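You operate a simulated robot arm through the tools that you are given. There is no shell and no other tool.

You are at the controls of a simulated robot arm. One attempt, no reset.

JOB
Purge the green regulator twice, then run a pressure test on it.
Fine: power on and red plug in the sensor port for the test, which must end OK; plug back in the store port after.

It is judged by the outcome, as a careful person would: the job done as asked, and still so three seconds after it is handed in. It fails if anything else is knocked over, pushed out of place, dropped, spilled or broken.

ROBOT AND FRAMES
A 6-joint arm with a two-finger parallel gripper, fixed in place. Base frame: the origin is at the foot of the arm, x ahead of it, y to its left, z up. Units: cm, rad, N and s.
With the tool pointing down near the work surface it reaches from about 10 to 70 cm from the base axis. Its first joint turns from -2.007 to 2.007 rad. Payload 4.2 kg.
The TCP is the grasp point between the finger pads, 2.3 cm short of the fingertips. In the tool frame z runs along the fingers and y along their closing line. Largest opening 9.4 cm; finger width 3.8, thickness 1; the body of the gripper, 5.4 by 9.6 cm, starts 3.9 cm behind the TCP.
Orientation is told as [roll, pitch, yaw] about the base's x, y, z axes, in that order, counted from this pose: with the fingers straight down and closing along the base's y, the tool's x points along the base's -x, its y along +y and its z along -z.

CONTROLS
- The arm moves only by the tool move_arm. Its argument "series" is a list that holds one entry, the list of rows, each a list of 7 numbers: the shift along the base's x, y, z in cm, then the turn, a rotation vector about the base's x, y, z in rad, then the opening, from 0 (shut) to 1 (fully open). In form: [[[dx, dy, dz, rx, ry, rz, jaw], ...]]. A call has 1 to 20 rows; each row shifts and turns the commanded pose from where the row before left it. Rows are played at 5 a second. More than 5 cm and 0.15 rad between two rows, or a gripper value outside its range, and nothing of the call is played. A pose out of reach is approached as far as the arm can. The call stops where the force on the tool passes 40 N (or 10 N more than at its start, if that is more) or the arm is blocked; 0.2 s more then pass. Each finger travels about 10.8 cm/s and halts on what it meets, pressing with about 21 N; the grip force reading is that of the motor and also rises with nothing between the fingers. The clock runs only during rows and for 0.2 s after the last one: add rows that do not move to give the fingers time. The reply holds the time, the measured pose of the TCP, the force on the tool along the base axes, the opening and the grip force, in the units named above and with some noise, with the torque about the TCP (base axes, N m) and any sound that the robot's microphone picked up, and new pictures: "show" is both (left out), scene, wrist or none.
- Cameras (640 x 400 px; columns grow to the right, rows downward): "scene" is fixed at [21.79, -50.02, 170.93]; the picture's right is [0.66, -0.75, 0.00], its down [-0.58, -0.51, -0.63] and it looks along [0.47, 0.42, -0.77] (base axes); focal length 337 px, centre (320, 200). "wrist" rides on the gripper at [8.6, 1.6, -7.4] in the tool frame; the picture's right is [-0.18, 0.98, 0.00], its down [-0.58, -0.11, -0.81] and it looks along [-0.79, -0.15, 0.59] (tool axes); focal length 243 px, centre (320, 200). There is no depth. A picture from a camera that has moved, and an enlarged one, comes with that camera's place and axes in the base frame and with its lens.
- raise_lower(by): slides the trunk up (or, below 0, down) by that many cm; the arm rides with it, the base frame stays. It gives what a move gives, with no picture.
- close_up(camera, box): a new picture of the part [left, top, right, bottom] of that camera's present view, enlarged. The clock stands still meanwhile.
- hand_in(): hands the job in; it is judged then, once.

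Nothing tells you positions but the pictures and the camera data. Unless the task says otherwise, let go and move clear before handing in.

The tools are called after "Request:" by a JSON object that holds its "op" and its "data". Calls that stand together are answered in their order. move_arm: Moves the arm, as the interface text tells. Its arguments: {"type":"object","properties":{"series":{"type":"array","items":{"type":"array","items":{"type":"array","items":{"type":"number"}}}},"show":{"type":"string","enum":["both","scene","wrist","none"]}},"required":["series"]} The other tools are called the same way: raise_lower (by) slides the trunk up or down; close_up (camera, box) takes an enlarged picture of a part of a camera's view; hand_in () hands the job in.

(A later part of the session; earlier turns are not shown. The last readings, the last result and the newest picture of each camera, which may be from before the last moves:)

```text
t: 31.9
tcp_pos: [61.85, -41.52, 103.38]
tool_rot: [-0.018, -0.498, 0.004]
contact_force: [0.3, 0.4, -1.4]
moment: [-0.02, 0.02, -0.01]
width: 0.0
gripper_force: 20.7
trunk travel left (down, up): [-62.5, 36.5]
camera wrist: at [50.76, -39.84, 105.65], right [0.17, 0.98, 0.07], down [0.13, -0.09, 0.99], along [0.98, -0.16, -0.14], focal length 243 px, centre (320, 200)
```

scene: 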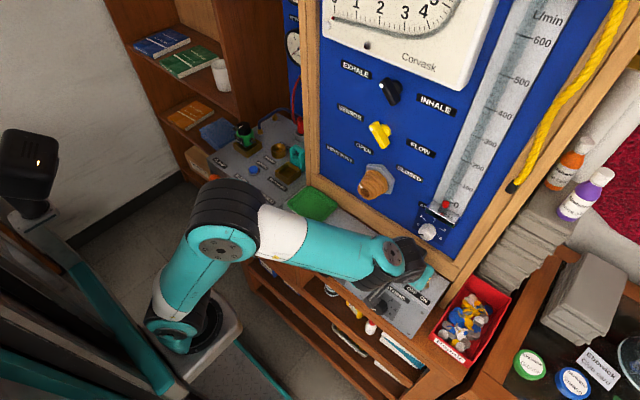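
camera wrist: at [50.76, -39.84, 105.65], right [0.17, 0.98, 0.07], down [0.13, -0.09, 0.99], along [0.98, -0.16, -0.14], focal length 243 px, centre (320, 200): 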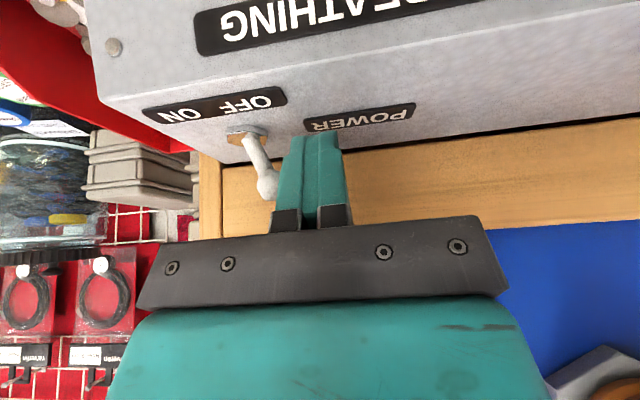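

The ball sits right beside the left finger at grasp height. I'll push it toward -y (ON) in small steps.

Request:
{"op": "move_arm", "data": {"series": [[[0, -0.6, 0, 0, 0, 0, 0], [0, -0.6, 0, 0, 0, 0, 0], [0, -0.6, 0, 0, 0, 0, 0], [0, -0.6, 0, 0, 0, 0, 0], [0, -0.6, 0, 0, 0, 0, 0], [0, -0.5, 0, 0, 0, 0, 0], [0, 0, 0, 0, 0, 0, 0]]]}}

```text
t: 33.7
tcp_pos: [61.72, -44.34, 103.39]
tool_rot: [-0.007, -0.492, 0.009]
contact_force: [-3.0, 18.1, 7.1]
moment: [0.33, -0.01, 0.08]
width: 0.0
gripper_force: 20.8
trunk travel left (down, up): [-62.5, 36.5]
stopped in row 7: the force on the tool passed its limit at 41 N (the readings are from after the stop); the commanded pose is now the measured one
camera wrist: at [50.67, -42.72, 105.69], right [0.16, 0.98, 0.08], down [0.13, -0.1, 0.99], along [0.98, -0.14, -0.15], focal length 243 px, centre (320, 200)
```

scene: 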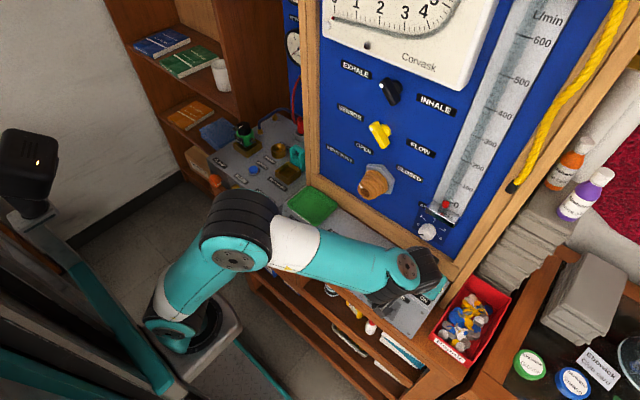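
wrist: 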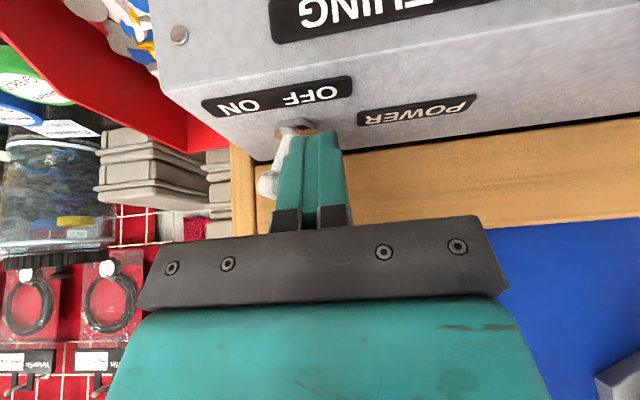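

The lever reached its stop with a brief force peak. I'll back off to +y and check that it stays ON.

Request:
{"op": "move_arm", "data": {"series": [[[0, 0.6, 0, 0, 0, 0, 0], [0, 0.8, 0.5, 0, 0, 0, 0], [0, 0.8, 1.5, 0, 0, 0, 0], [-1, 0, 2.5, 0, 0, 0, 0], [-1, 0, 3, 0, 0, 0, 0], [-1, 0, 3, 0, 0, 0, 0], [0, 0, 0, 0, 0, 0, 0]]]}}

Request:
{"op": "close_up", "data": {"camera": "wrist", "box": [200, 0, 400, 140]}}

Request:
{"op": "close_up", "data": {"camera": "scene", "box": [380, 240, 460, 310]}}

```text
t: 35.3
tcp_pos: [58.83, -42.11, 113.91]
tool_rot: [-0.008, -0.492, 0.005]
contact_force: [0.7, -0.3, -0.5]
moment: [-0.03, -0.01, -0.01]
width: 0.0
gripper_force: 21.6
trunk travel left (down, up): [-62.5, 36.5]
camera wrist: at [47.8, -40.51, 116.22], right [0.16, 0.98, 0.08], down [0.13, -0.1, 0.99], along [0.98, -0.15, -0.15], focal length 243 px, centre (320, 200)
```

scene: 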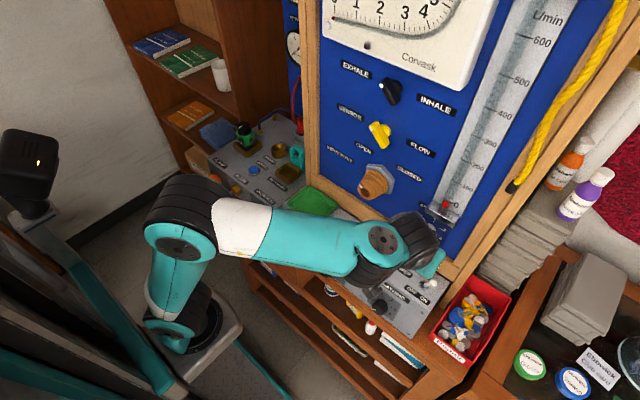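
wrist: 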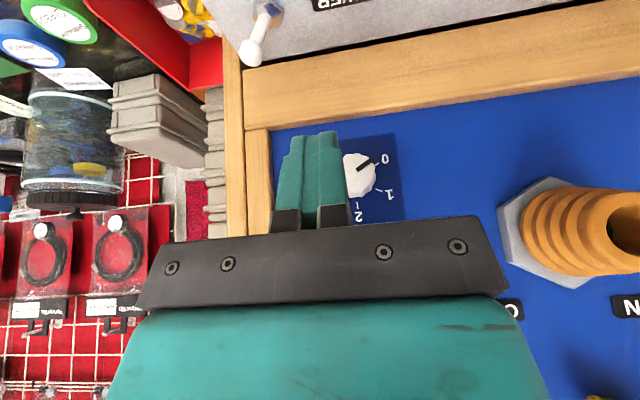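

```text
2.86 times, centred on (300, 70) of wrist
camera zoom: at [47.8, -40.51, 116.22], right [0.16, 0.98, 0.08], down [0.13, -0.1, 0.99], along [0.98, -0.15, -0.15], focal length 693 px, centre (377, 571)
```

zoom: 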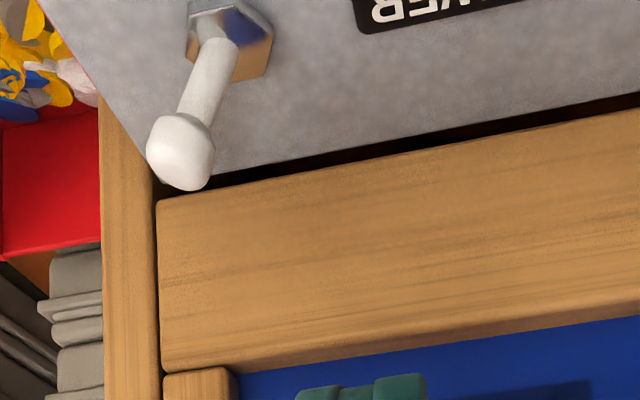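

```text
5.71 times, centred on (420, 275) of scene
camera zoom: at [21.79, -50.02, 170.93], right [0.66, -0.75, 0.0], down [-0.58, -0.51, -0.63], along [0.47, 0.42, -0.77], focal length 1924 px, centre (-251, -229)
```

zoom: 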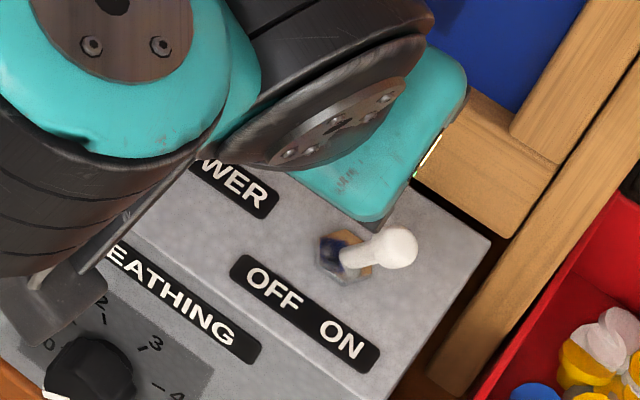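

Power is clearly ON. Now I'll retreat and traverse left, in front of the panel, toward the control box, looking at the display on the way.

Request:
{"op": "move_arm", "data": {"series": [[[-3, 0, 2, 0, 0, 0, 0], [-3, 2, 2, 0, 0, 0, 0], [-1, 4.5, 0, 0, 0, 0, 0], [0, 4.8, 0, 0, 0, 0, 0], [0, 4.8, 0, 0, 0, 0, 0], [0, 4.8, 0, 0, 0, 0, 0], [0, 4.8, 0, 0, 0, 0, 0], [0, 4.8, 0, 0, 0, 0, 0], [0, 4.8, 0, 0, 0, 0, 0], [0, 4.8, 0, 0, 0, 0, 0], [1, 4.5, 0, 0, 0, 0, 0], [1, 4.5, 0, 0, 0, 0, 0], [0, 0, 0, 0, 0, 0, 0]]]}}

```text
t: 38.1
tcp_pos: [57.0, 6.15, 117.28]
tool_rot: [-0.01, -0.493, 0.003]
contact_force: [-0.9, -0.1, 0.2]
moment: [0.03, 0.0, -0.01]
width: 0.03
gripper_force: 21.3
out of reach, approached as far as the arm can: row 7, 8
trunk travel left (down, up): [-62.5, 36.5]
camera wrist: at [45.9, 7.83, 119.64], right [0.16, 0.98, 0.08], down [0.13, -0.1, 0.99], along [0.98, -0.15, -0.15], focal length 243 px, centre (320, 200)
```

scene: 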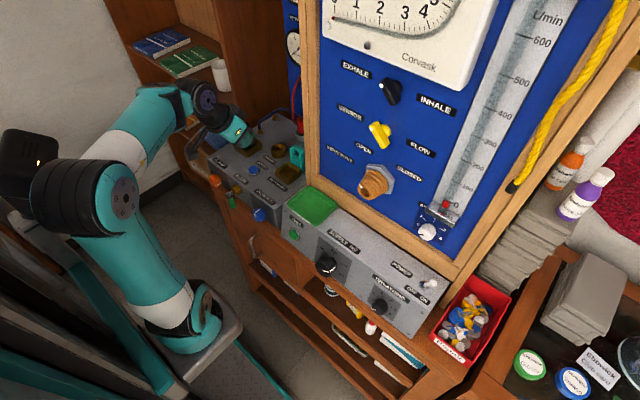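
wrist: 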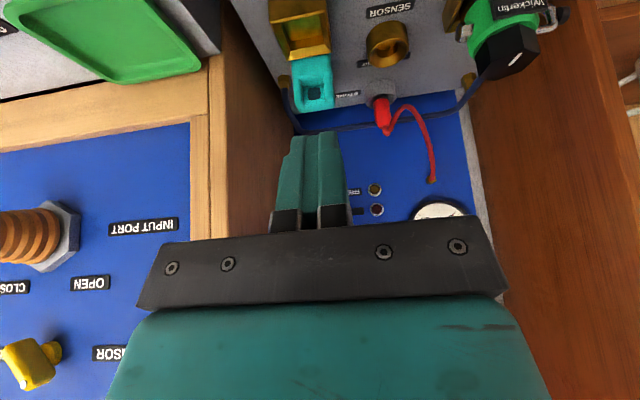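

Request:
{"op": "close_up", "data": {"camera": "wrist", "box": [340, 0, 500, 130]}}

Request:
{"op": "close_up", "data": {"camera": "wrist", "box": [240, 0, 480, 240]}}

```text
3.08 times, centred on (420, 65) of wrist
camera zoom: at [45.9, 7.83, 119.64], right [0.16, 0.98, 0.08], down [0.13, -0.1, 0.99], along [0.98, -0.15, -0.15], focal length 746 px, centre (12, 615)
```

zoom: 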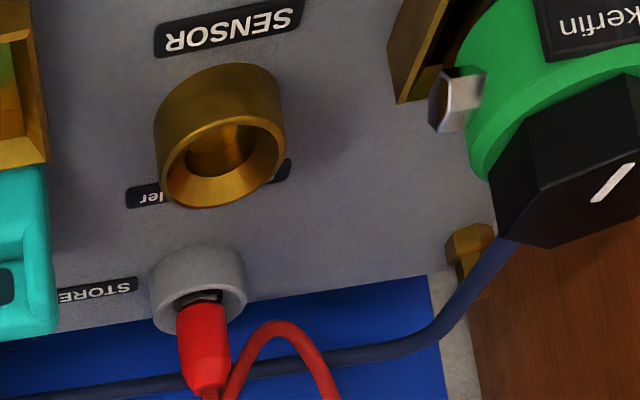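

```text
1.67 times, centred on (360, 120) of wrist
camera zoom: at [45.9, 7.83, 119.64], right [0.16, 0.98, 0.08], down [0.13, -0.1, 0.99], along [0.98, -0.15, -0.15], focal length 404 px, centre (253, 333)
```

zoom: 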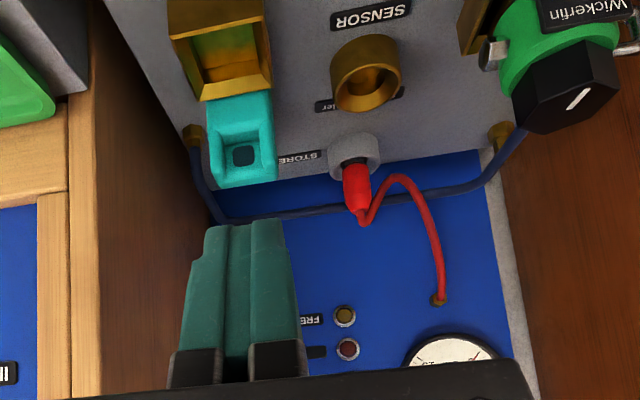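

Plug body is about 2.6 cm wide, z 98–103, in STORE, and the SENSOR rim is about 5 cm across. First comes the purge: I'll straighten the tool and hover above the blue button.

Request:
{"op": "move_arm", "data": {"series": [[[0.9, 1.5, -1.2, 0, 0.0986, 0, 0], [0.9, 1.5, -1.2, 0, 0.0986, 0, 0], [0.9, 1.5, -1.2, 0, 0.0986, 0, 0], [0.9, 1.5, -1.2, 0, 0.0986, 0, 0], [0.9, 1.4, -1.2, 0, 0.0986, 0, 0], [0.5, 0, 0, 0, 0, 0, 0], [0, 0, 0, 0, 0, 0, 0]]]}}

```text
t: 39.7
tcp_pos: [61.89, 13.36, 111.57]
tool_rot: [-0.007, 0.002, 0.007]
contact_force: [-0.8, 0.3, -0.1]
moment: [-0.01, 0.01, -0.03]
width: 0.0
gripper_force: 20.8
trunk travel left (down, up): [-62.5, 36.5]
camera wrist: at [53.41, 15.0, 118.84], right [0.18, 0.98, -0.01], down [0.58, -0.1, 0.81], along [0.79, -0.15, -0.59], focal length 243 px, centre (320, 200)
```

scene: 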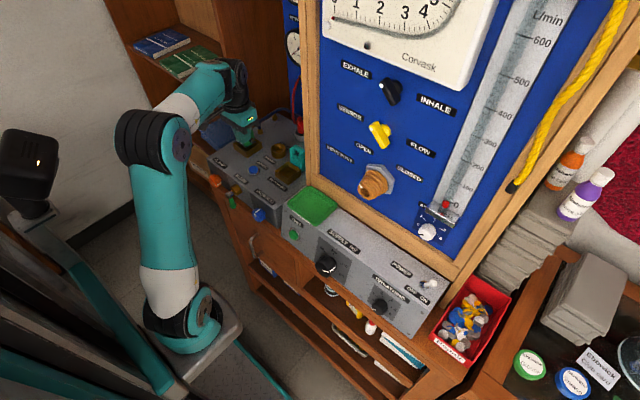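
wrist: 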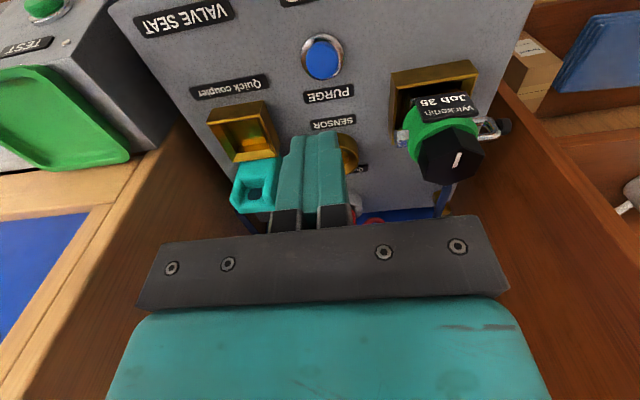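

Button centre is at about (62.9, 13.4, 97). I'll lower the closed fingertips above it.

Request:
{"op": "move_arm", "data": {"series": [[[0.5, 0, -3, 0, 0, 0, 0], [0.5, 0.05, -3, 0, 0, 0, 0], [0, 0, -2.5, 0, 0, 0, 0], [0, 0, -1, 0, 0, 0, 0], [0, 0, 0, 0, 0, 0, 0]]]}}

Request:
{"op": "close_up", "data": {"camera": "scene", "box": [200, 100, 320, 190]}}

```text
t: 40.9
tcp_pos: [63.05, 13.38, 101.86]
tool_rot: [-0.008, 0.0, 0.005]
contact_force: [-1.0, 0.8, 0.2]
moment: [0.01, 0.0, -0.05]
width: 0.01
gripper_force: 20.7
trunk travel left (down, up): [-62.5, 36.5]
camera wrist: at [54.44, 14.92, 109.15], right [0.18, 0.98, -0.01], down [0.58, -0.1, 0.81], along [0.79, -0.15, -0.59], focal length 243 px, centre (320, 200)
```

scene: 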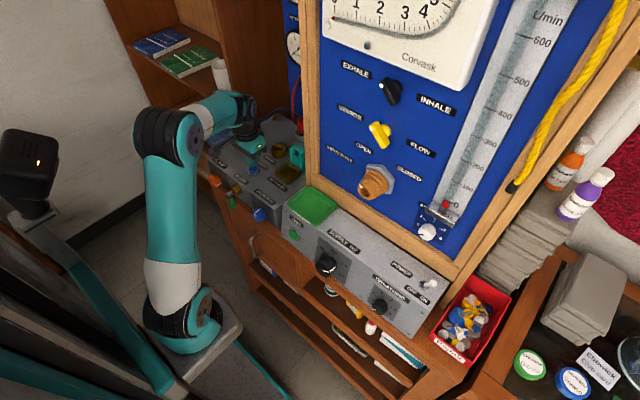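
wrist: 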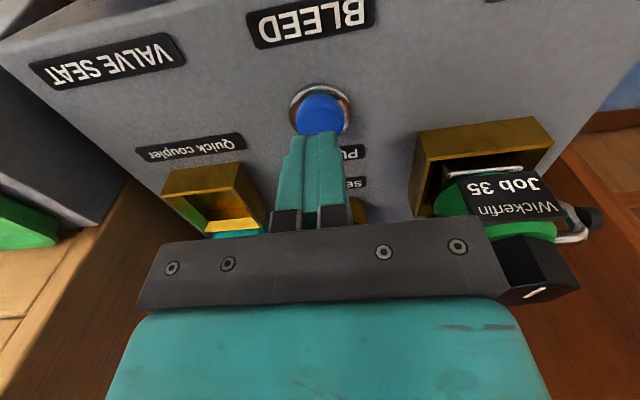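

```text
4.44 times, centred on (260, 145) of scene
camera zoom: at [21.79, -50.02, 170.93], right [0.66, -0.75, 0.0], down [-0.58, -0.51, -0.63], along [0.47, 0.42, -0.77], focal length 1496 px, centre (587, 444)
```

zoom: 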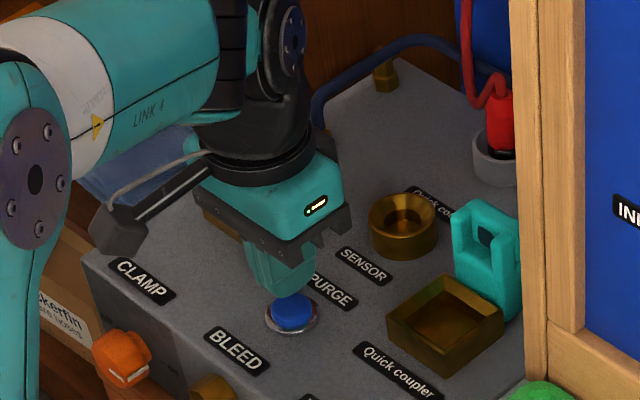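

Well aligned over the button. I'll press down in small steps, watching force and sound.

Request:
{"op": "move_arm", "data": {"series": [[[0, 0, -0.5, 0, 0, 0, 0], [0, 0, -0.5, 0, 0, 0, 0], [0, 0, -0.4, 0, 0, 0, 0], [0, 0, -0.4, 0, 0, 0, 0], [0, 0, -0.3, 0, 0, 0, 0], [0, 0, 0, 0, 0, 0, 0]]], "show": "wrist"}}

```text
t: 42.3
tcp_pos: [62.93, 13.19, 99.78]
tool_rot: [-0.007, 0.002, 0.007]
contact_force: [0.9, -0.7, 2.5]
moment: [-0.04, -0.02, -0.03]
width: 0.01
gripper_force: 20.7
trunk travel left (down, up): [-62.5, 36.5]
camera wrist: at [54.38, 14.91, 107.1], right [0.18, 0.98, -0.01], down [0.58, -0.1, 0.81], along [0.79, -0.15, -0.59], focal length 243 px, centre (320, 200)
```

wrist: 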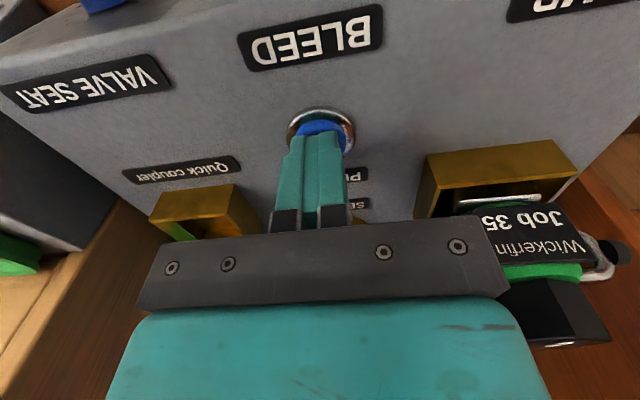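

Contact is just beginning (2.5 N). I'll press further.

Request:
{"op": "move_arm", "data": {"series": [[[0, 0, -0.3, 0, 0, 0, 0], [0, 0, -0.3, 0, 0, 0, 0], [0, 0, 0, 0, 0, 0, 0]]], "show": "wrist"}}

```text
t: 43.1
tcp_pos: [62.77, 13.27, 99.38]
tool_rot: [-0.005, -0.002, 0.005]
contact_force: [2.4, 3.2, 15.4]
moment: [0.07, 0.0, 0.03]
width: 0.01
gripper_force: 21.5
trunk travel left (down, up): [-62.5, 36.5]
heard: click
camera wrist: at [54.35, 14.88, 106.57], right [0.18, 0.98, 0.0], down [0.58, -0.1, 0.81], along [0.79, -0.15, -0.59], focal length 243 px, centre (320, 200)
```

wrist: 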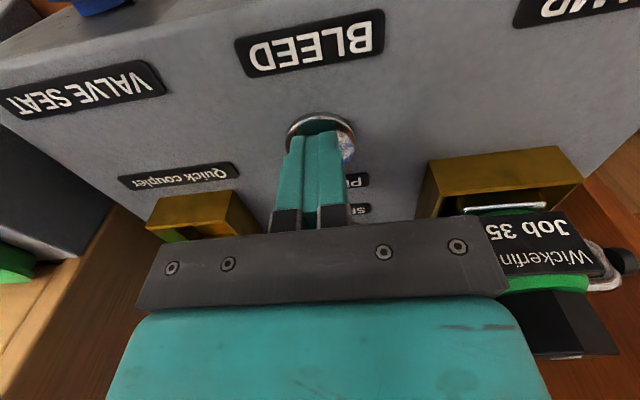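

A click was heard. I'll hold briefly, then release and check that the button comes back up.

Request:
{"op": "move_arm", "data": {"series": [[[0, 0, 0, 0, 0, 0, 0], [0, 0, 0, 0, 0, 0, 0], [0, 0, 0.6, 0, 0, 0, 0], [0, 0, 0.6, 0, 0, 0, 0], [0, 0, 0.6, 0, 0, 0, 0], [0, 0, 0, 0, 0, 0, 0]]], "show": "wrist"}}

Request:
{"op": "close_up", "data": {"camera": "wrist", "box": [270, 70, 370, 150]}}

Request:
{"op": "close_up", "data": {"camera": "scene", "box": [200, 100, 320, 190]}}

```text
t: 44.5
tcp_pos: [62.97, 13.13, 100.87]
tool_rot: [-0.006, 0.003, 0.005]
contact_force: [-1.4, 0.6, -0.5]
moment: [-0.01, 0.0, 0.03]
width: 0.0
gripper_force: 20.8
trunk travel left (down, up): [-62.5, 36.5]
camera wrist: at [54.47, 14.81, 108.26], right [0.18, 0.98, -0.01], down [0.58, -0.1, 0.81], along [0.79, -0.15, -0.59], focal length 243 px, centre (320, 200)
```

wrist: 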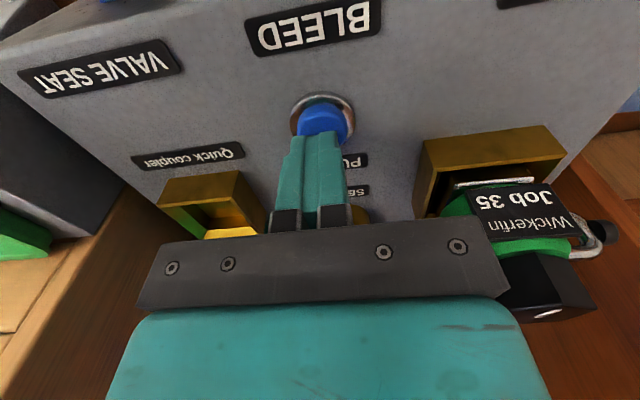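

```text
5.00 times, centred on (320, 110) of wrist
camera zoom: at [54.47, 14.81, 108.26], right [0.18, 0.98, -0.01], down [0.58, -0.1, 0.81], along [0.79, -0.15, -0.59], focal length 1213 px, centre (320, 650)
```

zoom: 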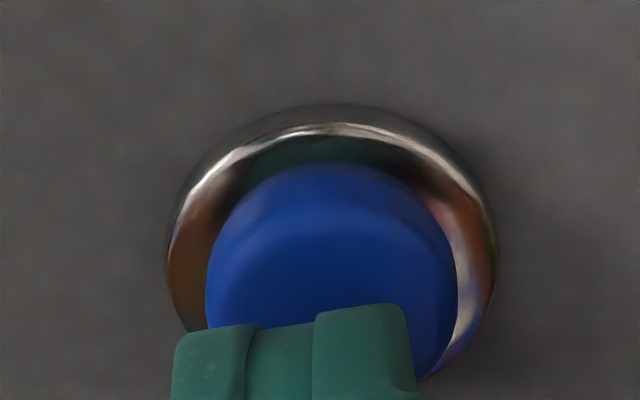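

```text
4.44 times, centred on (260, 145) of scene
camera zoom: at [21.79, -50.02, 170.93], right [0.66, -0.75, 0.0], down [-0.58, -0.51, -0.63], along [0.47, 0.42, -0.77], focal length 1496 px, centre (587, 444)
```

zoom: 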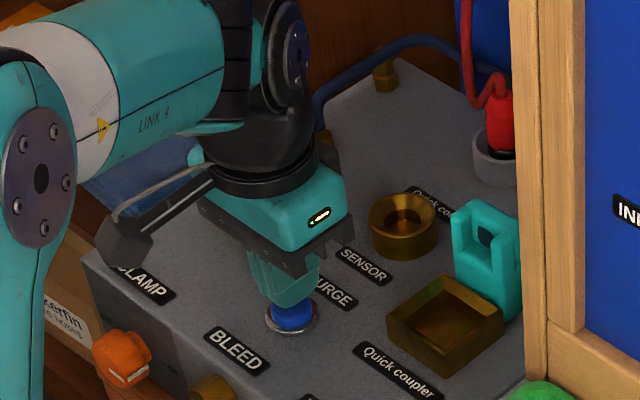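

The button sprang back. Now the second purge press, exactly as before.

Request:
{"op": "move_arm", "data": {"series": [[[0, 0, -0.6, 0, 0, 0, 0], [0, 0, -0.6, 0, 0, 0, 0], [0, 0, -0.3, 0, 0, 0, 0], [0, 0, -0.3, 0, 0, 0, 0], [0, 0, 0, 0, 0, 0, 0], [0, 0, 0, 0, 0, 0, 0]]], "show": "wrist"}}

```text
t: 45.9
tcp_pos: [62.91, 13.19, 99.28]
tool_rot: [-0.005, -0.004, 0.003]
contact_force: [10.3, -3.7, 18.1]
moment: [-0.1, -0.17, 0.0]
width: 0.0
gripper_force: 21.3
trunk travel left (down, up): [-62.5, 36.5]
heard: click
camera wrist: at [54.43, 14.83, 106.5], right [0.18, 0.98, 0.0], down [0.58, -0.1, 0.81], along [0.79, -0.15, -0.59], focal length 243 px, centre (320, 200)
```

wrist: 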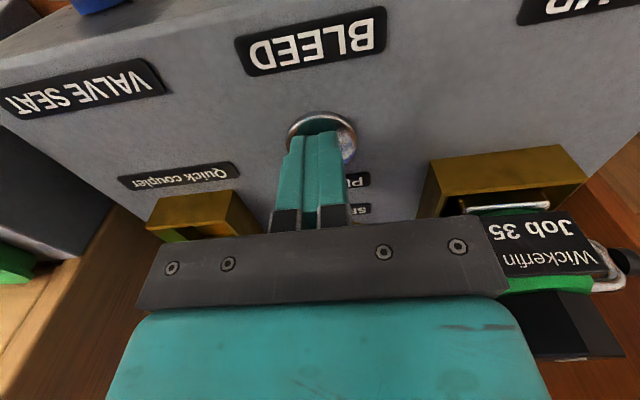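

Second click heard, so two purges are done. Now I'll lift clear, open the fingers and get a close look at the plug and the display.

Request:
{"op": "move_arm", "data": {"series": [[[0, 0, 1, 0, 0, 0, 0], [0, 0, 3, 0, 0, 0, 0], [0, 0, 3, 0, 0, 0, 0], [0, 0, 4, 0, 0, 0, 0], [0, 0, 3, 0, 0, 0, 0.5], [2.5, 0, 2, 0, 0, 0, 0.5], [2.5, 0, 0, 0, 0, 0, 0.5], [2, 0, 0, 0, 0, 0, 0.5], [0, 0, 0, 0, 0, 0, 0.5]]]}}

Request:
{"op": "close_up", "data": {"camera": "wrist", "box": [240, 30, 440, 230]}}

```text
t: 47.9
tcp_pos: [70.0, 13.38, 114.82]
tool_rot: [-0.007, -0.001, 0.005]
contact_force: [-0.3, 0.4, 0.4]
moment: [0.0, -0.01, 0.01]
width: 4.69
gripper_force: 0.0
trunk travel left (down, up): [-62.5, 36.5]
camera wrist: at [61.46, 15.04, 122.25], right [0.18, 0.98, -0.01], down [0.58, -0.1, 0.81], along [0.79, -0.15, -0.59], focal length 243 px, centre (320, 200)
```

scene: 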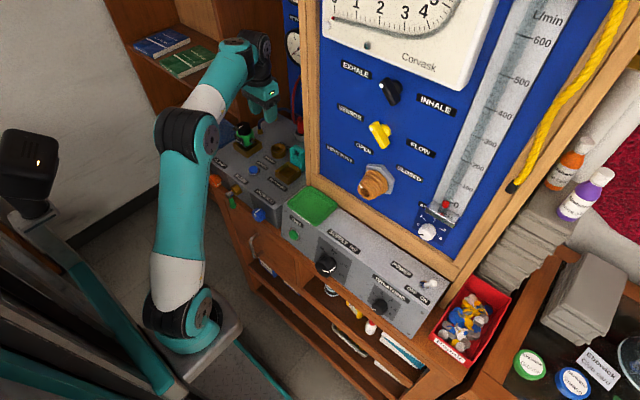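
wrist: 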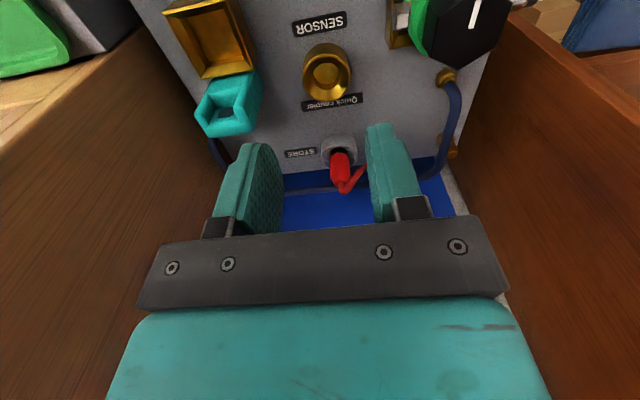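

```text
2.00 times, centred on (340, 130) of wrist
camera zoom: at [61.46, 15.04, 122.25], right [0.18, 0.98, -0.01], down [0.58, -0.1, 0.81], along [0.79, -0.15, -0.59], focal length 485 px, centre (280, 340)
```

zoom: 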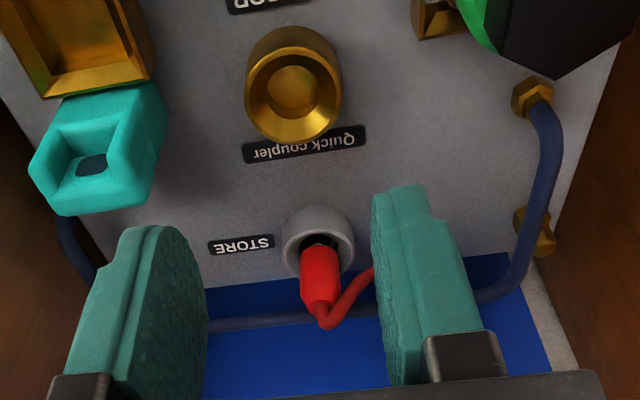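

The plug axis is at about (84.1, 13.35) with the top at 103.4; the SENSOR port is at about (74.0, 13.3) with its rim near 97.5. I'll move to hover above the plug with the tool straight down.

Request:
{"op": "move_arm", "data": {"series": [[[3.5, 0, 0, 0, 0, 0, 0.5], [3.5, 0, 0, 0, 0, 0, 0.5], [3.3, 0, 0, 0, 0, 0, 0.5], [3, 0, -2, 0, 0, 0, 0.5], [0, 0, 0, 0, 0, 0, 0.5]]]}}

Request:
{"op": "close_up", "data": {"camera": "wrist", "box": [230, 50, 430, 230]}}

Request:
{"op": "close_up", "data": {"camera": "scene", "box": [220, 60, 330, 170]}}

```text
t: 49.1
tcp_pos: [79.26, 12.6, 112.2]
tool_rot: [-0.009, 0.003, 0.007]
contact_force: [-0.5, 0.6, 0.4]
moment: [0.01, -0.01, 0.0]
width: 4.71
gripper_force: 0.1
out of reach, approached as far as the arm can: row 3, 4
trunk travel left (down, up): [-62.5, 36.5]
camera wrist: at [70.67, 14.18, 119.63], right [0.18, 0.98, -0.01], down [0.58, -0.1, 0.81], along [0.79, -0.15, -0.59], focal length 243 px, centre (320, 200)
```

scene: 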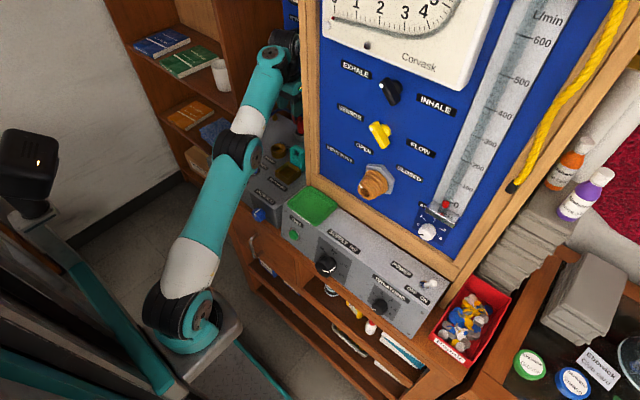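
wrist: 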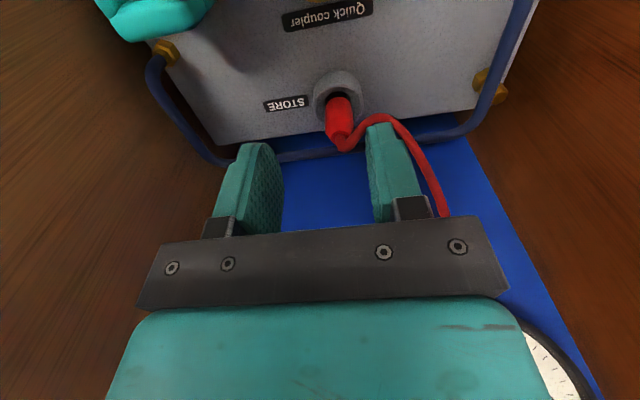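

```text
2.22 times, centred on (330, 140) of wrist
camera zoom: at [70.67, 14.18, 119.63], right [0.18, 0.98, -0.01], down [0.58, -0.1, 0.81], along [0.79, -0.15, -0.59], focal length 539 px, centre (298, 333)
```

zoom: 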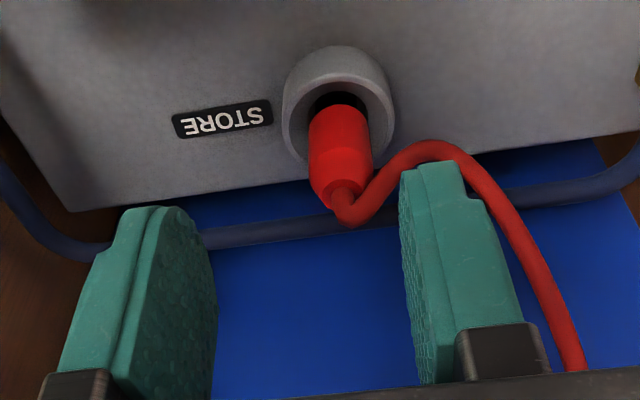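

```text
3.64 times, centred on (275, 115) of scene
camera zoom: at [21.79, -50.02, 170.93], right [0.66, -0.75, 0.0], down [-0.58, -0.51, -0.63], along [0.47, 0.42, -0.77], focal length 1224 px, centre (484, 509)
```

zoom: 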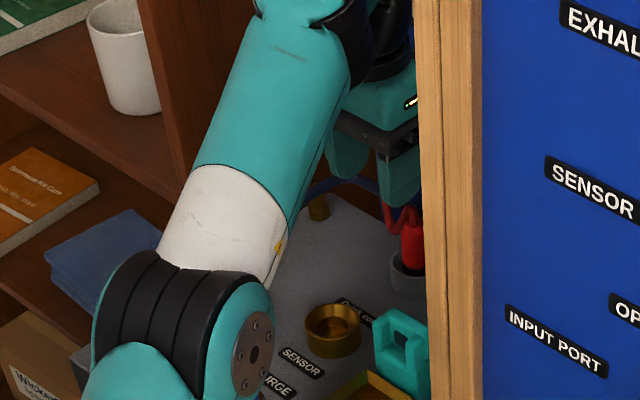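

At this trunk height the arm is fully stretched at x≈79. I'll back off and raise the trunk so the shoulder is level with the wrist, which gives more horizontal reach.

Request:
{"op": "move_arm", "data": {"series": [[[-3, 0.25, 0, 0, 0, 0, 0.5], [-3, 0.25, 0, 0, 0, 0, 0.5], [-3, 0.25, 0, 0, 0, 0, 0.5], [0, 0, 0, 0, 0, 0, 0.5]]], "show": "none"}}

Request:
{"op": "raise_lower", "data": {"by": 12}}

Request:
{"op": "move_arm", "data": {"series": [[[0, 0, -3, 0, 0, 0, 0.5], [0, 0, -3, 0, 0, 0, 0.5], [0, 0, -3, 0, 0, 0, 0.5], [0, 0, 0, 0, 0, 0, 0.5]]]}}

```text
t: 50.1
tcp_pos: [70.11, 13.15, 112.39]
tool_rot: [-0.007, 0.001, 0.003]
contact_force: [-0.3, -0.2, -0.1]
moment: [0.02, -0.02, -0.02]
width: 4.72
gripper_force: 0.1
trunk travel left (down, up): [-62.5, 36.5]
```

```text
t: 51.6
tcp_pos: [70.16, 13.13, 124.47]
tool_rot: [-0.007, -0.001, 0.005]
contact_force: [-0.3, -0.1, 0.6]
moment: [0.01, 0.04, -0.01]
width: 4.7
gripper_force: 0.1
trunk travel left (down, up): [-74.5, 24.5]
```

```text
t: 52.6
tcp_pos: [73.11, 14.75, 117.11]
tool_rot: [-0.009, 0.004, 0.007]
contact_force: [-0.2, 0.0, 0.1]
moment: [0.05, -0.03, 0.02]
width: 4.69
gripper_force: 0.1
out of reach, approached as far as the arm can: row 1, 2, 3
trunk travel left (down, up): [-74.5, 24.5]
camera wrist: at [64.48, 16.49, 124.49], right [0.18, 0.98, -0.01], down [0.59, -0.1, 0.8], along [0.79, -0.15, -0.59], focal length 243 px, centre (320, 200)
```

scene: 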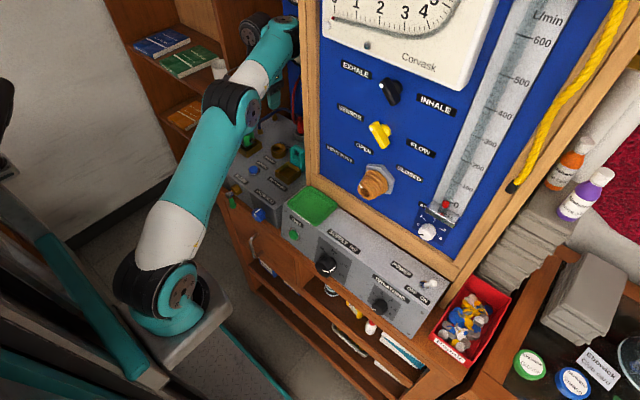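
wrist: 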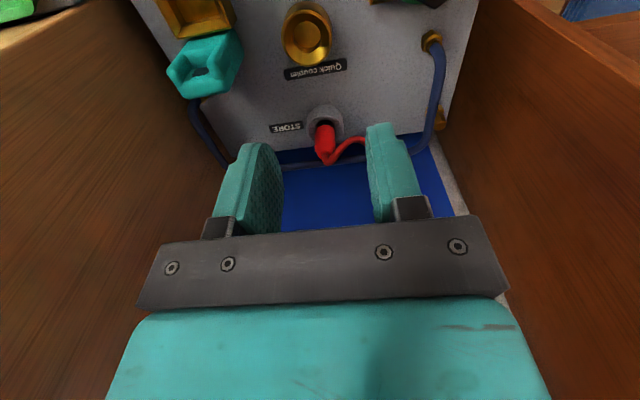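

That was flagged even though I was moving inward and down, so I need to see the arm's configuration.

Request:
{"op": "close_up", "data": {"camera": "scene", "box": [100, 0, 320, 340]}}

```text
1.18 times, centred on (210, 170) of scene
camera zoom: at [21.79, -50.02, 170.93], right [0.66, -0.75, 0.0], down [-0.58, -0.51, -0.63], along [0.47, 0.42, -0.77], focal length 396 px, centre (449, 235)
```

zoom: 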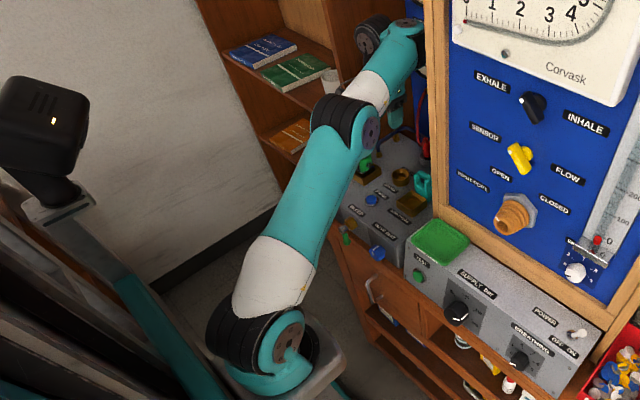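

The elbow has probably flipped as the arm passed through full stretch. I'll extend it upward in free space and then retract so the elbow can come back to the normal up position.

Request:
{"op": "move_arm", "data": {"series": [[[-1, 0, 3, 0, 0, 0, 0.5], [-1, 0, 3, 0, 0, 0, 0.5], [-1, 0, 3, 0, 0, 0, 0.5], [0, 0, 0, 0, 0, 0, 0.5]]], "show": "scene"}}

```text
t: 53.6
tcp_pos: [70.21, 14.89, 126.25]
tool_rot: [-0.007, 0.001, 0.005]
contact_force: [-0.2, -1.0, -1.2]
moment: [-0.01, -0.02, -0.02]
width: 4.67
gripper_force: 0.1
trunk travel left (down, up): [-74.5, 24.5]
```

scene: 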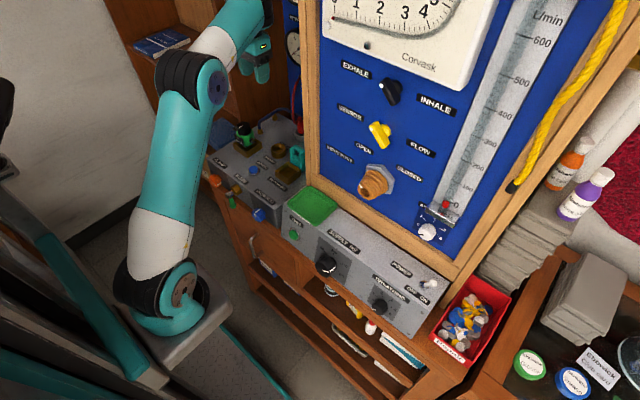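

Request:
{"op": "move_arm", "data": {"series": [[[0, -0.3, 3, 0, 0, 0, 0.5], [0, -0.3, 3, 0, 0, 0, 0.5], [0, -0.3, 3, 0, 0, 0, 0.5], [0, 0, 0, 0, 0, 0, 0.5]]], "show": "scene"}}

```text
t: 54.6
tcp_pos: [70.07, 13.97, 135.12]
tool_rot: [-0.008, 0.002, 0.005]
contact_force: [0.4, 0.0, 0.0]
moment: [0.05, 0.04, -0.01]
width: 4.68
gripper_force: 0.0
trunk travel left (down, up): [-74.5, 24.5]
```

scene: 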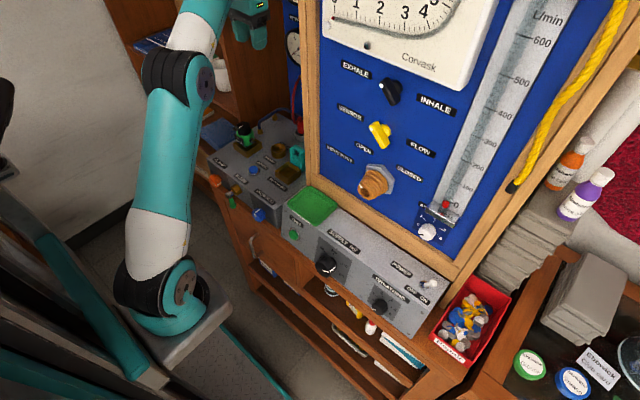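

Request:
{"op": "move_arm", "data": {"series": [[[0, 0, 3, 0, 0, 0, 0.5], [0, 0, 3, 0, 0, 0, 0.5], [0, 0, 0, 0, 0, 0, 0.5]]], "show": "scene"}}

```text
t: 55.4
tcp_pos: [68.21, 12.91, 139.19]
tool_rot: [-0.006, -0.001, 0.006]
contact_force: [-0.3, -0.3, -0.4]
moment: [0.01, -0.01, 0.03]
width: 4.71
gripper_force: 0.1
out of reach, approached as far as the arm can: row 1, 2
trunk travel left (down, up): [-74.5, 24.5]
```

scene: 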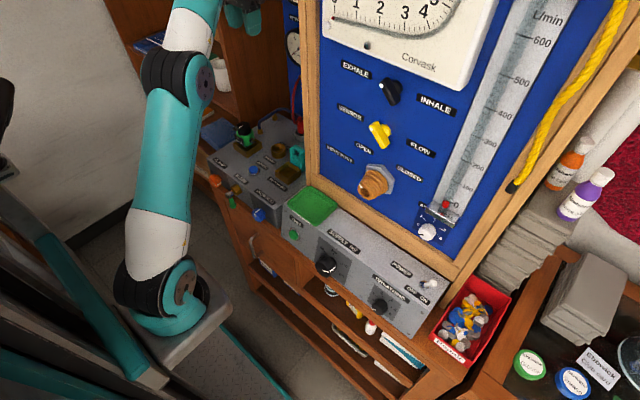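

Request:
{"op": "move_arm", "data": {"series": [[[-2, 0, -1, 0, 0, 0, 0.5], [-2, 0, -1, 0, 0, 0, 0.5], [-2, 0, -1, 0, 0, 0, 0.5], [0, 0, 0, 0, 0, 0, 0.5]]], "show": "scene"}}

```text
t: 56.4
tcp_pos: [62.21, 12.86, 136.44]
tool_rot: [-0.009, -0.001, 0.004]
contact_force: [-0.4, -1.1, -0.4]
moment: [0.01, 0.0, 0.04]
width: 4.69
gripper_force: 0.0
trunk travel left (down, up): [-74.5, 24.5]
```

scene: 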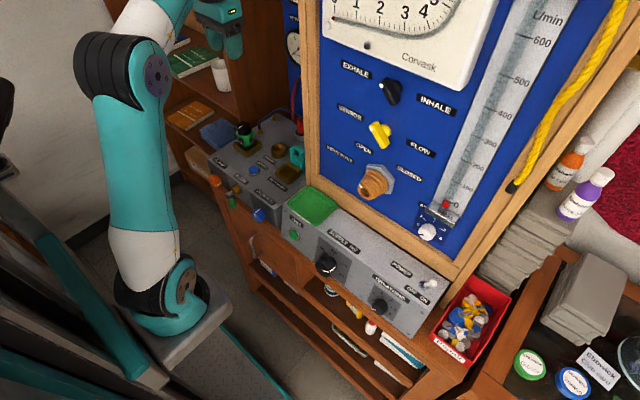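

The elbow is back up. I'll raise the trunk a bit more for reach, then lower the tool at moderate x.

Request:
{"op": "raise_lower", "data": {"by": 8}}

Request:
{"op": "move_arm", "data": {"series": [[[0, 0, -4, 0, 0, 0, 0.5], [0, 0, -4, 0, 0, 0, 0.5], [0, 0, -4, 0, 0, 0, 0.5], [0, 0.1, -4, 0, 0, 0, 0.5], [0, 0.1, -4, 0, 0, 0, 0.5], [0, 0.1, -4, 0, 0, 0, 0.5], [1, 0.1, -4, 0, 0, 0, 0.5], [1, 0.1, -4, 0, 0, 0, 0.5], [0, 0, 0, 0, 0, 0, 0.5]]]}}

```text
t: 57.6
tcp_pos: [62.22, 12.92, 144.5]
tool_rot: [-0.007, -0.001, 0.005]
contact_force: [0.2, -0.2, -0.3]
moment: [0.01, 0.01, 0.01]
width: 4.69
gripper_force: 0.1
trunk travel left (down, up): [-82.5, 16.5]
```

```text
t: 59.6
tcp_pos: [72.95, 18.97, 121.06]
tool_rot: [-0.007, 0.001, 0.006]
contact_force: [0.2, 0.2, 0.2]
moment: [0.0, -0.01, 0.02]
width: 4.72
gripper_force: 0.1
out of reach, approached as far as the arm can: row 1, 3, 4, 5, 6, 7, 8
trunk travel left (down, up): [-82.5, 16.5]
camera wrist: at [64.36, 20.58, 128.39], right [0.18, 0.98, -0.01], down [0.58, -0.1, 0.81], along [0.79, -0.15, -0.59], focal length 243 px, centre (320, 200)
```

scene: 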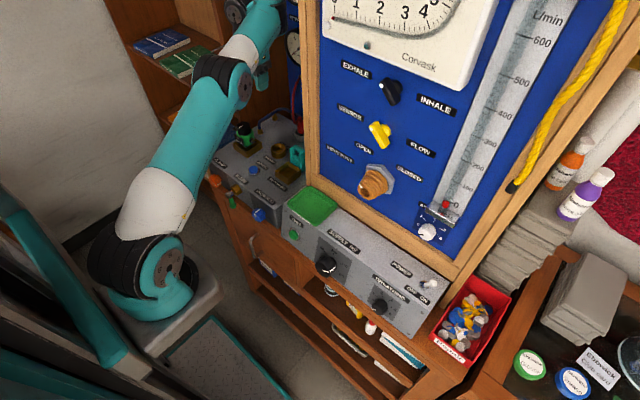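
wrist: 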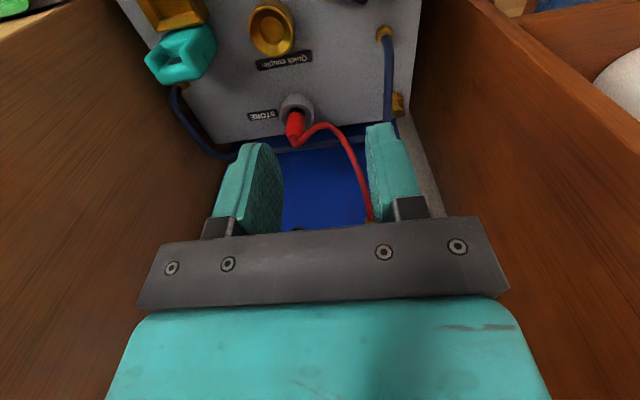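

Lowering was flagged again. I'll zoom in on the wrist to compare its fold with the earlier good configuration.

Request:
{"op": "close_up", "data": {"camera": "scene", "box": [80, 0, 320, 150]}}

```text
2.67 times, centred on (200, 75) of scene
camera zoom: at [21.79, -50.02, 170.93], right [0.66, -0.75, 0.0], down [-0.58, -0.51, -0.63], along [0.47, 0.42, -0.77], focal length 898 px, centre (640, 533)
```

zoom: 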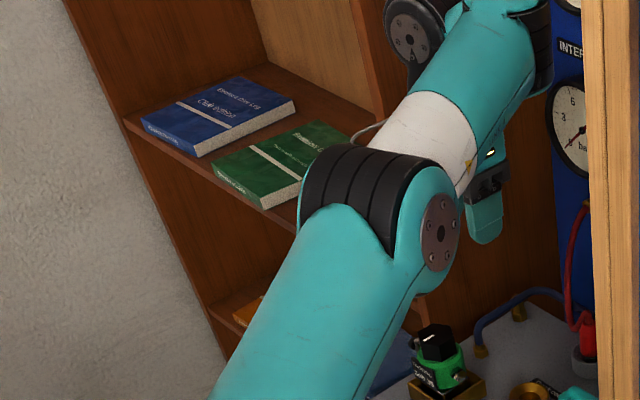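

I'll probe with small single-axis steps to learn which direction is limited here.

Request:
{"op": "move_arm", "data": {"series": [[[0, -1, 0, 0, 0, 0, 0.5], [0, 0, 0, 0, 0, 0, 0.5]]], "show": "none"}}

Request:
{"op": "move_arm", "data": {"series": [[[0, 0, -1, 0, 0, 0, 0.5], [0, 0, 0, 0, 0, 0, 0.5]]], "show": "none"}}

Request:
{"op": "move_arm", "data": {"series": [[[-1, 0, 0, 0, 0, 0, 0.5], [0, 0, 0, 0, 0, 0, 0.5]]], "show": "none"}}

Request:
{"op": "move_arm", "data": {"series": [[[0, 0, 1, 0, 0, 0, 0.5], [0, 0, 0, 0, 0, 0, 0.5]]], "show": "none"}}

```text
t: 60.2
tcp_pos: [73.17, 18.0, 121.25]
tool_rot: [-0.009, 0.003, 0.005]
contact_force: [-0.5, 0.2, -0.4]
moment: [0.03, -0.01, -0.02]
width: 4.69
gripper_force: 0.2
out of reach, approached as far as the arm can: row 1
trunk travel left (down, up): [-82.5, 16.5]
```

```text
t: 60.8
tcp_pos: [73.6, 18.22, 120.33]
tool_rot: [-0.008, 0.002, 0.005]
contact_force: [-0.7, 0.0, -0.6]
moment: [0.03, -0.01, 0.01]
width: 4.72
gripper_force: 0.0
out of reach, approached as far as the arm can: row 1
trunk travel left (down, up): [-82.5, 16.5]
```

```text
t: 61.4
tcp_pos: [73.32, 18.59, 120.51]
tool_rot: [-0.005, 0.0, 0.005]
contact_force: [0.4, 0.6, -0.6]
moment: [-0.02, 0.02, -0.01]
width: 4.69
gripper_force: 0.2
out of reach, approached as far as the arm can: row 1
trunk travel left (down, up): [-82.5, 16.5]
```

```text
t: 62.0
tcp_pos: [73.36, 18.49, 121.47]
tool_rot: [-0.007, 0.001, 0.006]
contact_force: [-0.1, 0.0, 0.5]
moment: [0.01, 0.0, 0.03]
width: 4.71
gripper_force: 0.1
trunk travel left (down, up): [-82.5, 16.5]
```

Request:
{"op": "move_arm", "data": {"series": [[[0, 0, 0, 0, 0.1, 0, 0.5], [0, 0, 0, 0, 0.1, 0, 0.5], [-2, 0, 0, 0, 0, 0, 0.5], [0, 0, -2, 0, 0, 0, 0.5], [0, 0, 0, 0, 0, 0, 0.5]]], "show": "none"}}

Request:
{"op": "move_arm", "data": {"series": [[[0, 0, 0, 0, -0.1, 0, 0.5], [0, 0, 0, 0, -0.1, 0, 0.5], [0, 0, 0, 0, -0.1, 0, 0.5], [0, 0, 0, 0, -0.1, 0, 0.5], [-2, 0, 0, 0, 0, 0, 0.5], [0, 0, -2, 0, 0, 0, 0.5], [0, 0, 0, 0, 0, 0, 0.5]]], "show": "scene"}}

```text
t: 63.2
tcp_pos: [71.13, 17.71, 119.61]
tool_rot: [-0.004, 0.14, 0.005]
contact_force: [0.2, 0.3, -0.2]
moment: [-0.03, 0.01, -0.02]
width: 4.7
gripper_force: 0.0
out of reach, approached as far as the arm can: row 2
trunk travel left (down, up): [-82.5, 16.5]
```

```text
t: 64.8
tcp_pos: [75.61, 21.98, 121.08]
tool_rot: [-0.011, -0.251, 0.005]
contact_force: [-0.1, -0.5, -0.6]
moment: [0.02, -0.03, 0.03]
width: 4.72
gripper_force: 0.0
out of reach, approached as far as the arm can: row 1, 2, 3, 4, 5, 6
trunk travel left (down, up): [-82.5, 16.5]
```

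scene: 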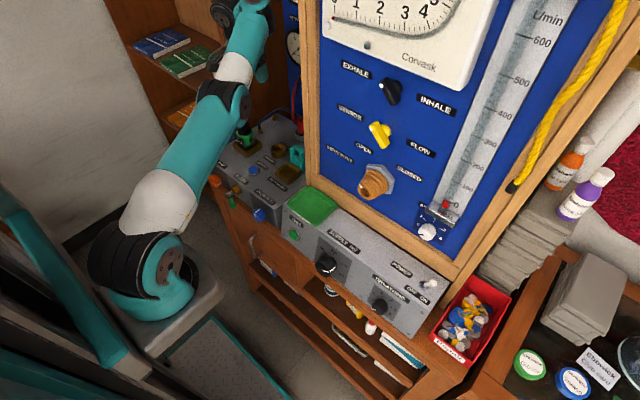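

Request:
{"op": "close_up", "data": {"camera": "scene", "box": [180, 0, 310, 100]}}

```text
4.00 times, centred on (245, 50) of scene
camera zoom: at [21.79, -50.02, 170.93], right [0.66, -0.75, 0.0], down [-0.58, -0.51, -0.63], along [0.47, 0.42, -0.77], focal length 1347 px, centre (620, 800)
```

zoom: 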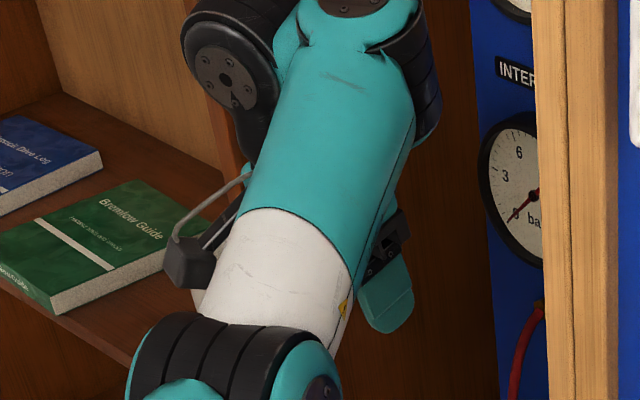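

I want the wrist back to its earlier fold. I'll tilt the fingers back toward the robot, which was unrestricted, while moving inward to open space, and then check the picture.

Request:
{"op": "move_arm", "data": {"series": [[[0, -1, 0, 0, 0.1, 0, 0.5], [0, -1, 0, 0, 0.1, 0, 0.5], [-1, -1, 0, 0, 0.1, 0, 0.5], [-2, -1, 0, 0, 0.1, 0, 0.5], [-2, -1, 0, 0, 0.1, 0, 0.5], [-2, -1, 0, 0, 0.1, 0, 0.5], [-2, -1, 0, 0, 0, 0, 0.5], [-2, 0, 0, 0, 0, 0, 0.5], [0, 0, 0, 0, 0, 0, 0.5]]], "show": "scene"}}

Request:
{"op": "close_up", "data": {"camera": "scene", "box": [80, 0, 320, 150]}}

```text
t: 66.8
tcp_pos: [65.61, 12.41, 121.69]
tool_rot: [-0.006, 0.344, 0.004]
contact_force: [-0.1, -0.1, -0.2]
moment: [-0.01, 0.02, 0.01]
width: 4.7
gripper_force: 0.1
out of reach, approached as far as the arm can: row 5, 6, 7, 8
trunk travel left (down, up): [-82.5, 16.5]
```

scene: 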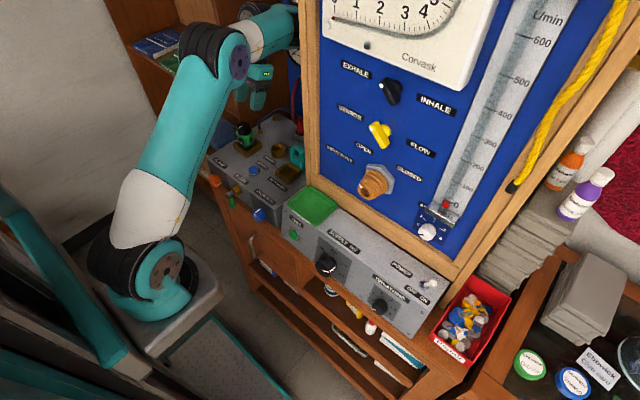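

```text
2.67 times, centred on (200, 75) of scene
camera zoom: at [21.79, -50.02, 170.93], right [0.66, -0.75, 0.0], down [-0.58, -0.51, -0.63], along [0.47, 0.42, -0.77], focal length 898 px, centre (640, 533)
```

zoom: 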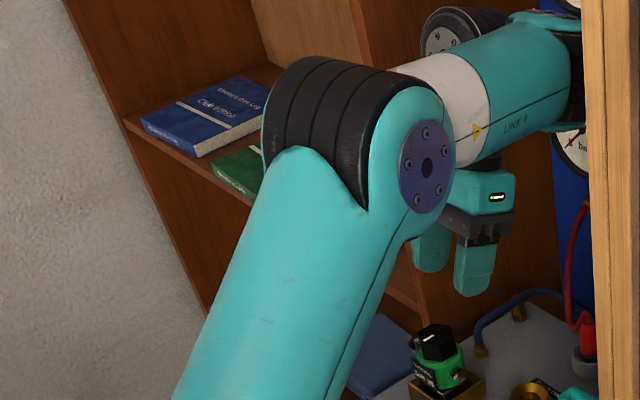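

I'll test whether the last joint has room: yaw the tool +0.6 and back, then -0.6 and back, and see which rows are flagged.

Request:
{"op": "move_arm", "data": {"series": [[[0, 0, 0, 0, 0, 0.15, 0.5], [0, 0, 0, 0, 0, 0.15, 0.5], [0, 0, 0, 0, 0, 0.15, 0.5], [0, 0, 0, 0, 0, 0.15, 0.5], [0, 0, 0, 0, 0, 0, 0.5]]], "show": "none"}}

Request:
{"op": "move_arm", "data": {"series": [[[0, 0, 0, 0, 0, -0.15, 0.5], [0, 0, 0, 0, 0, -0.15, 0.5], [0, 0, 0, 0, 0, -0.15, 0.5], [0, 0, 0, 0, 0, -0.15, 0.5], [0, 0, 0, 0, 0, -0.15, 0.5], [0, 0, 0, 0, 0, -0.15, 0.5], [0, 0, 0, 0, 0, -0.15, 0.5], [0, 0, 0, 0, 0, -0.15, 0.5], [0, 0, 0, 0, 0, 0, 0.5]]], "show": "scene"}}

```text
t: 68.0
tcp_pos: [65.77, 12.45, 121.75]
tool_rot: [-0.003, 0.341, 0.607]
contact_force: [-0.4, 0.4, 0.4]
moment: [0.02, 0.0, 0.01]
width: 4.69
gripper_force: 0.2
trunk travel left (down, up): [-82.5, 16.5]
```

```text
t: 70.0
tcp_pos: [67.95, 13.47, 123.35]
tool_rot: [-0.006, 0.343, -0.597]
contact_force: [0.4, -0.4, 0.5]
moment: [0.02, -0.06, 0.01]
width: 4.72
gripper_force: 0.1
out of reach, approached as far as the arm can: row 5, 6, 7, 8
trunk travel left (down, up): [-82.5, 16.5]
```

scene: 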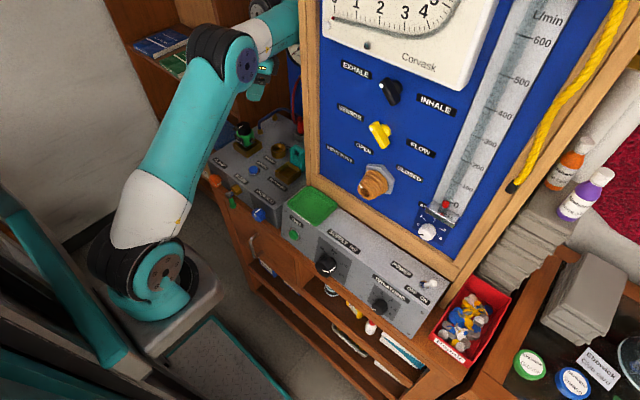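

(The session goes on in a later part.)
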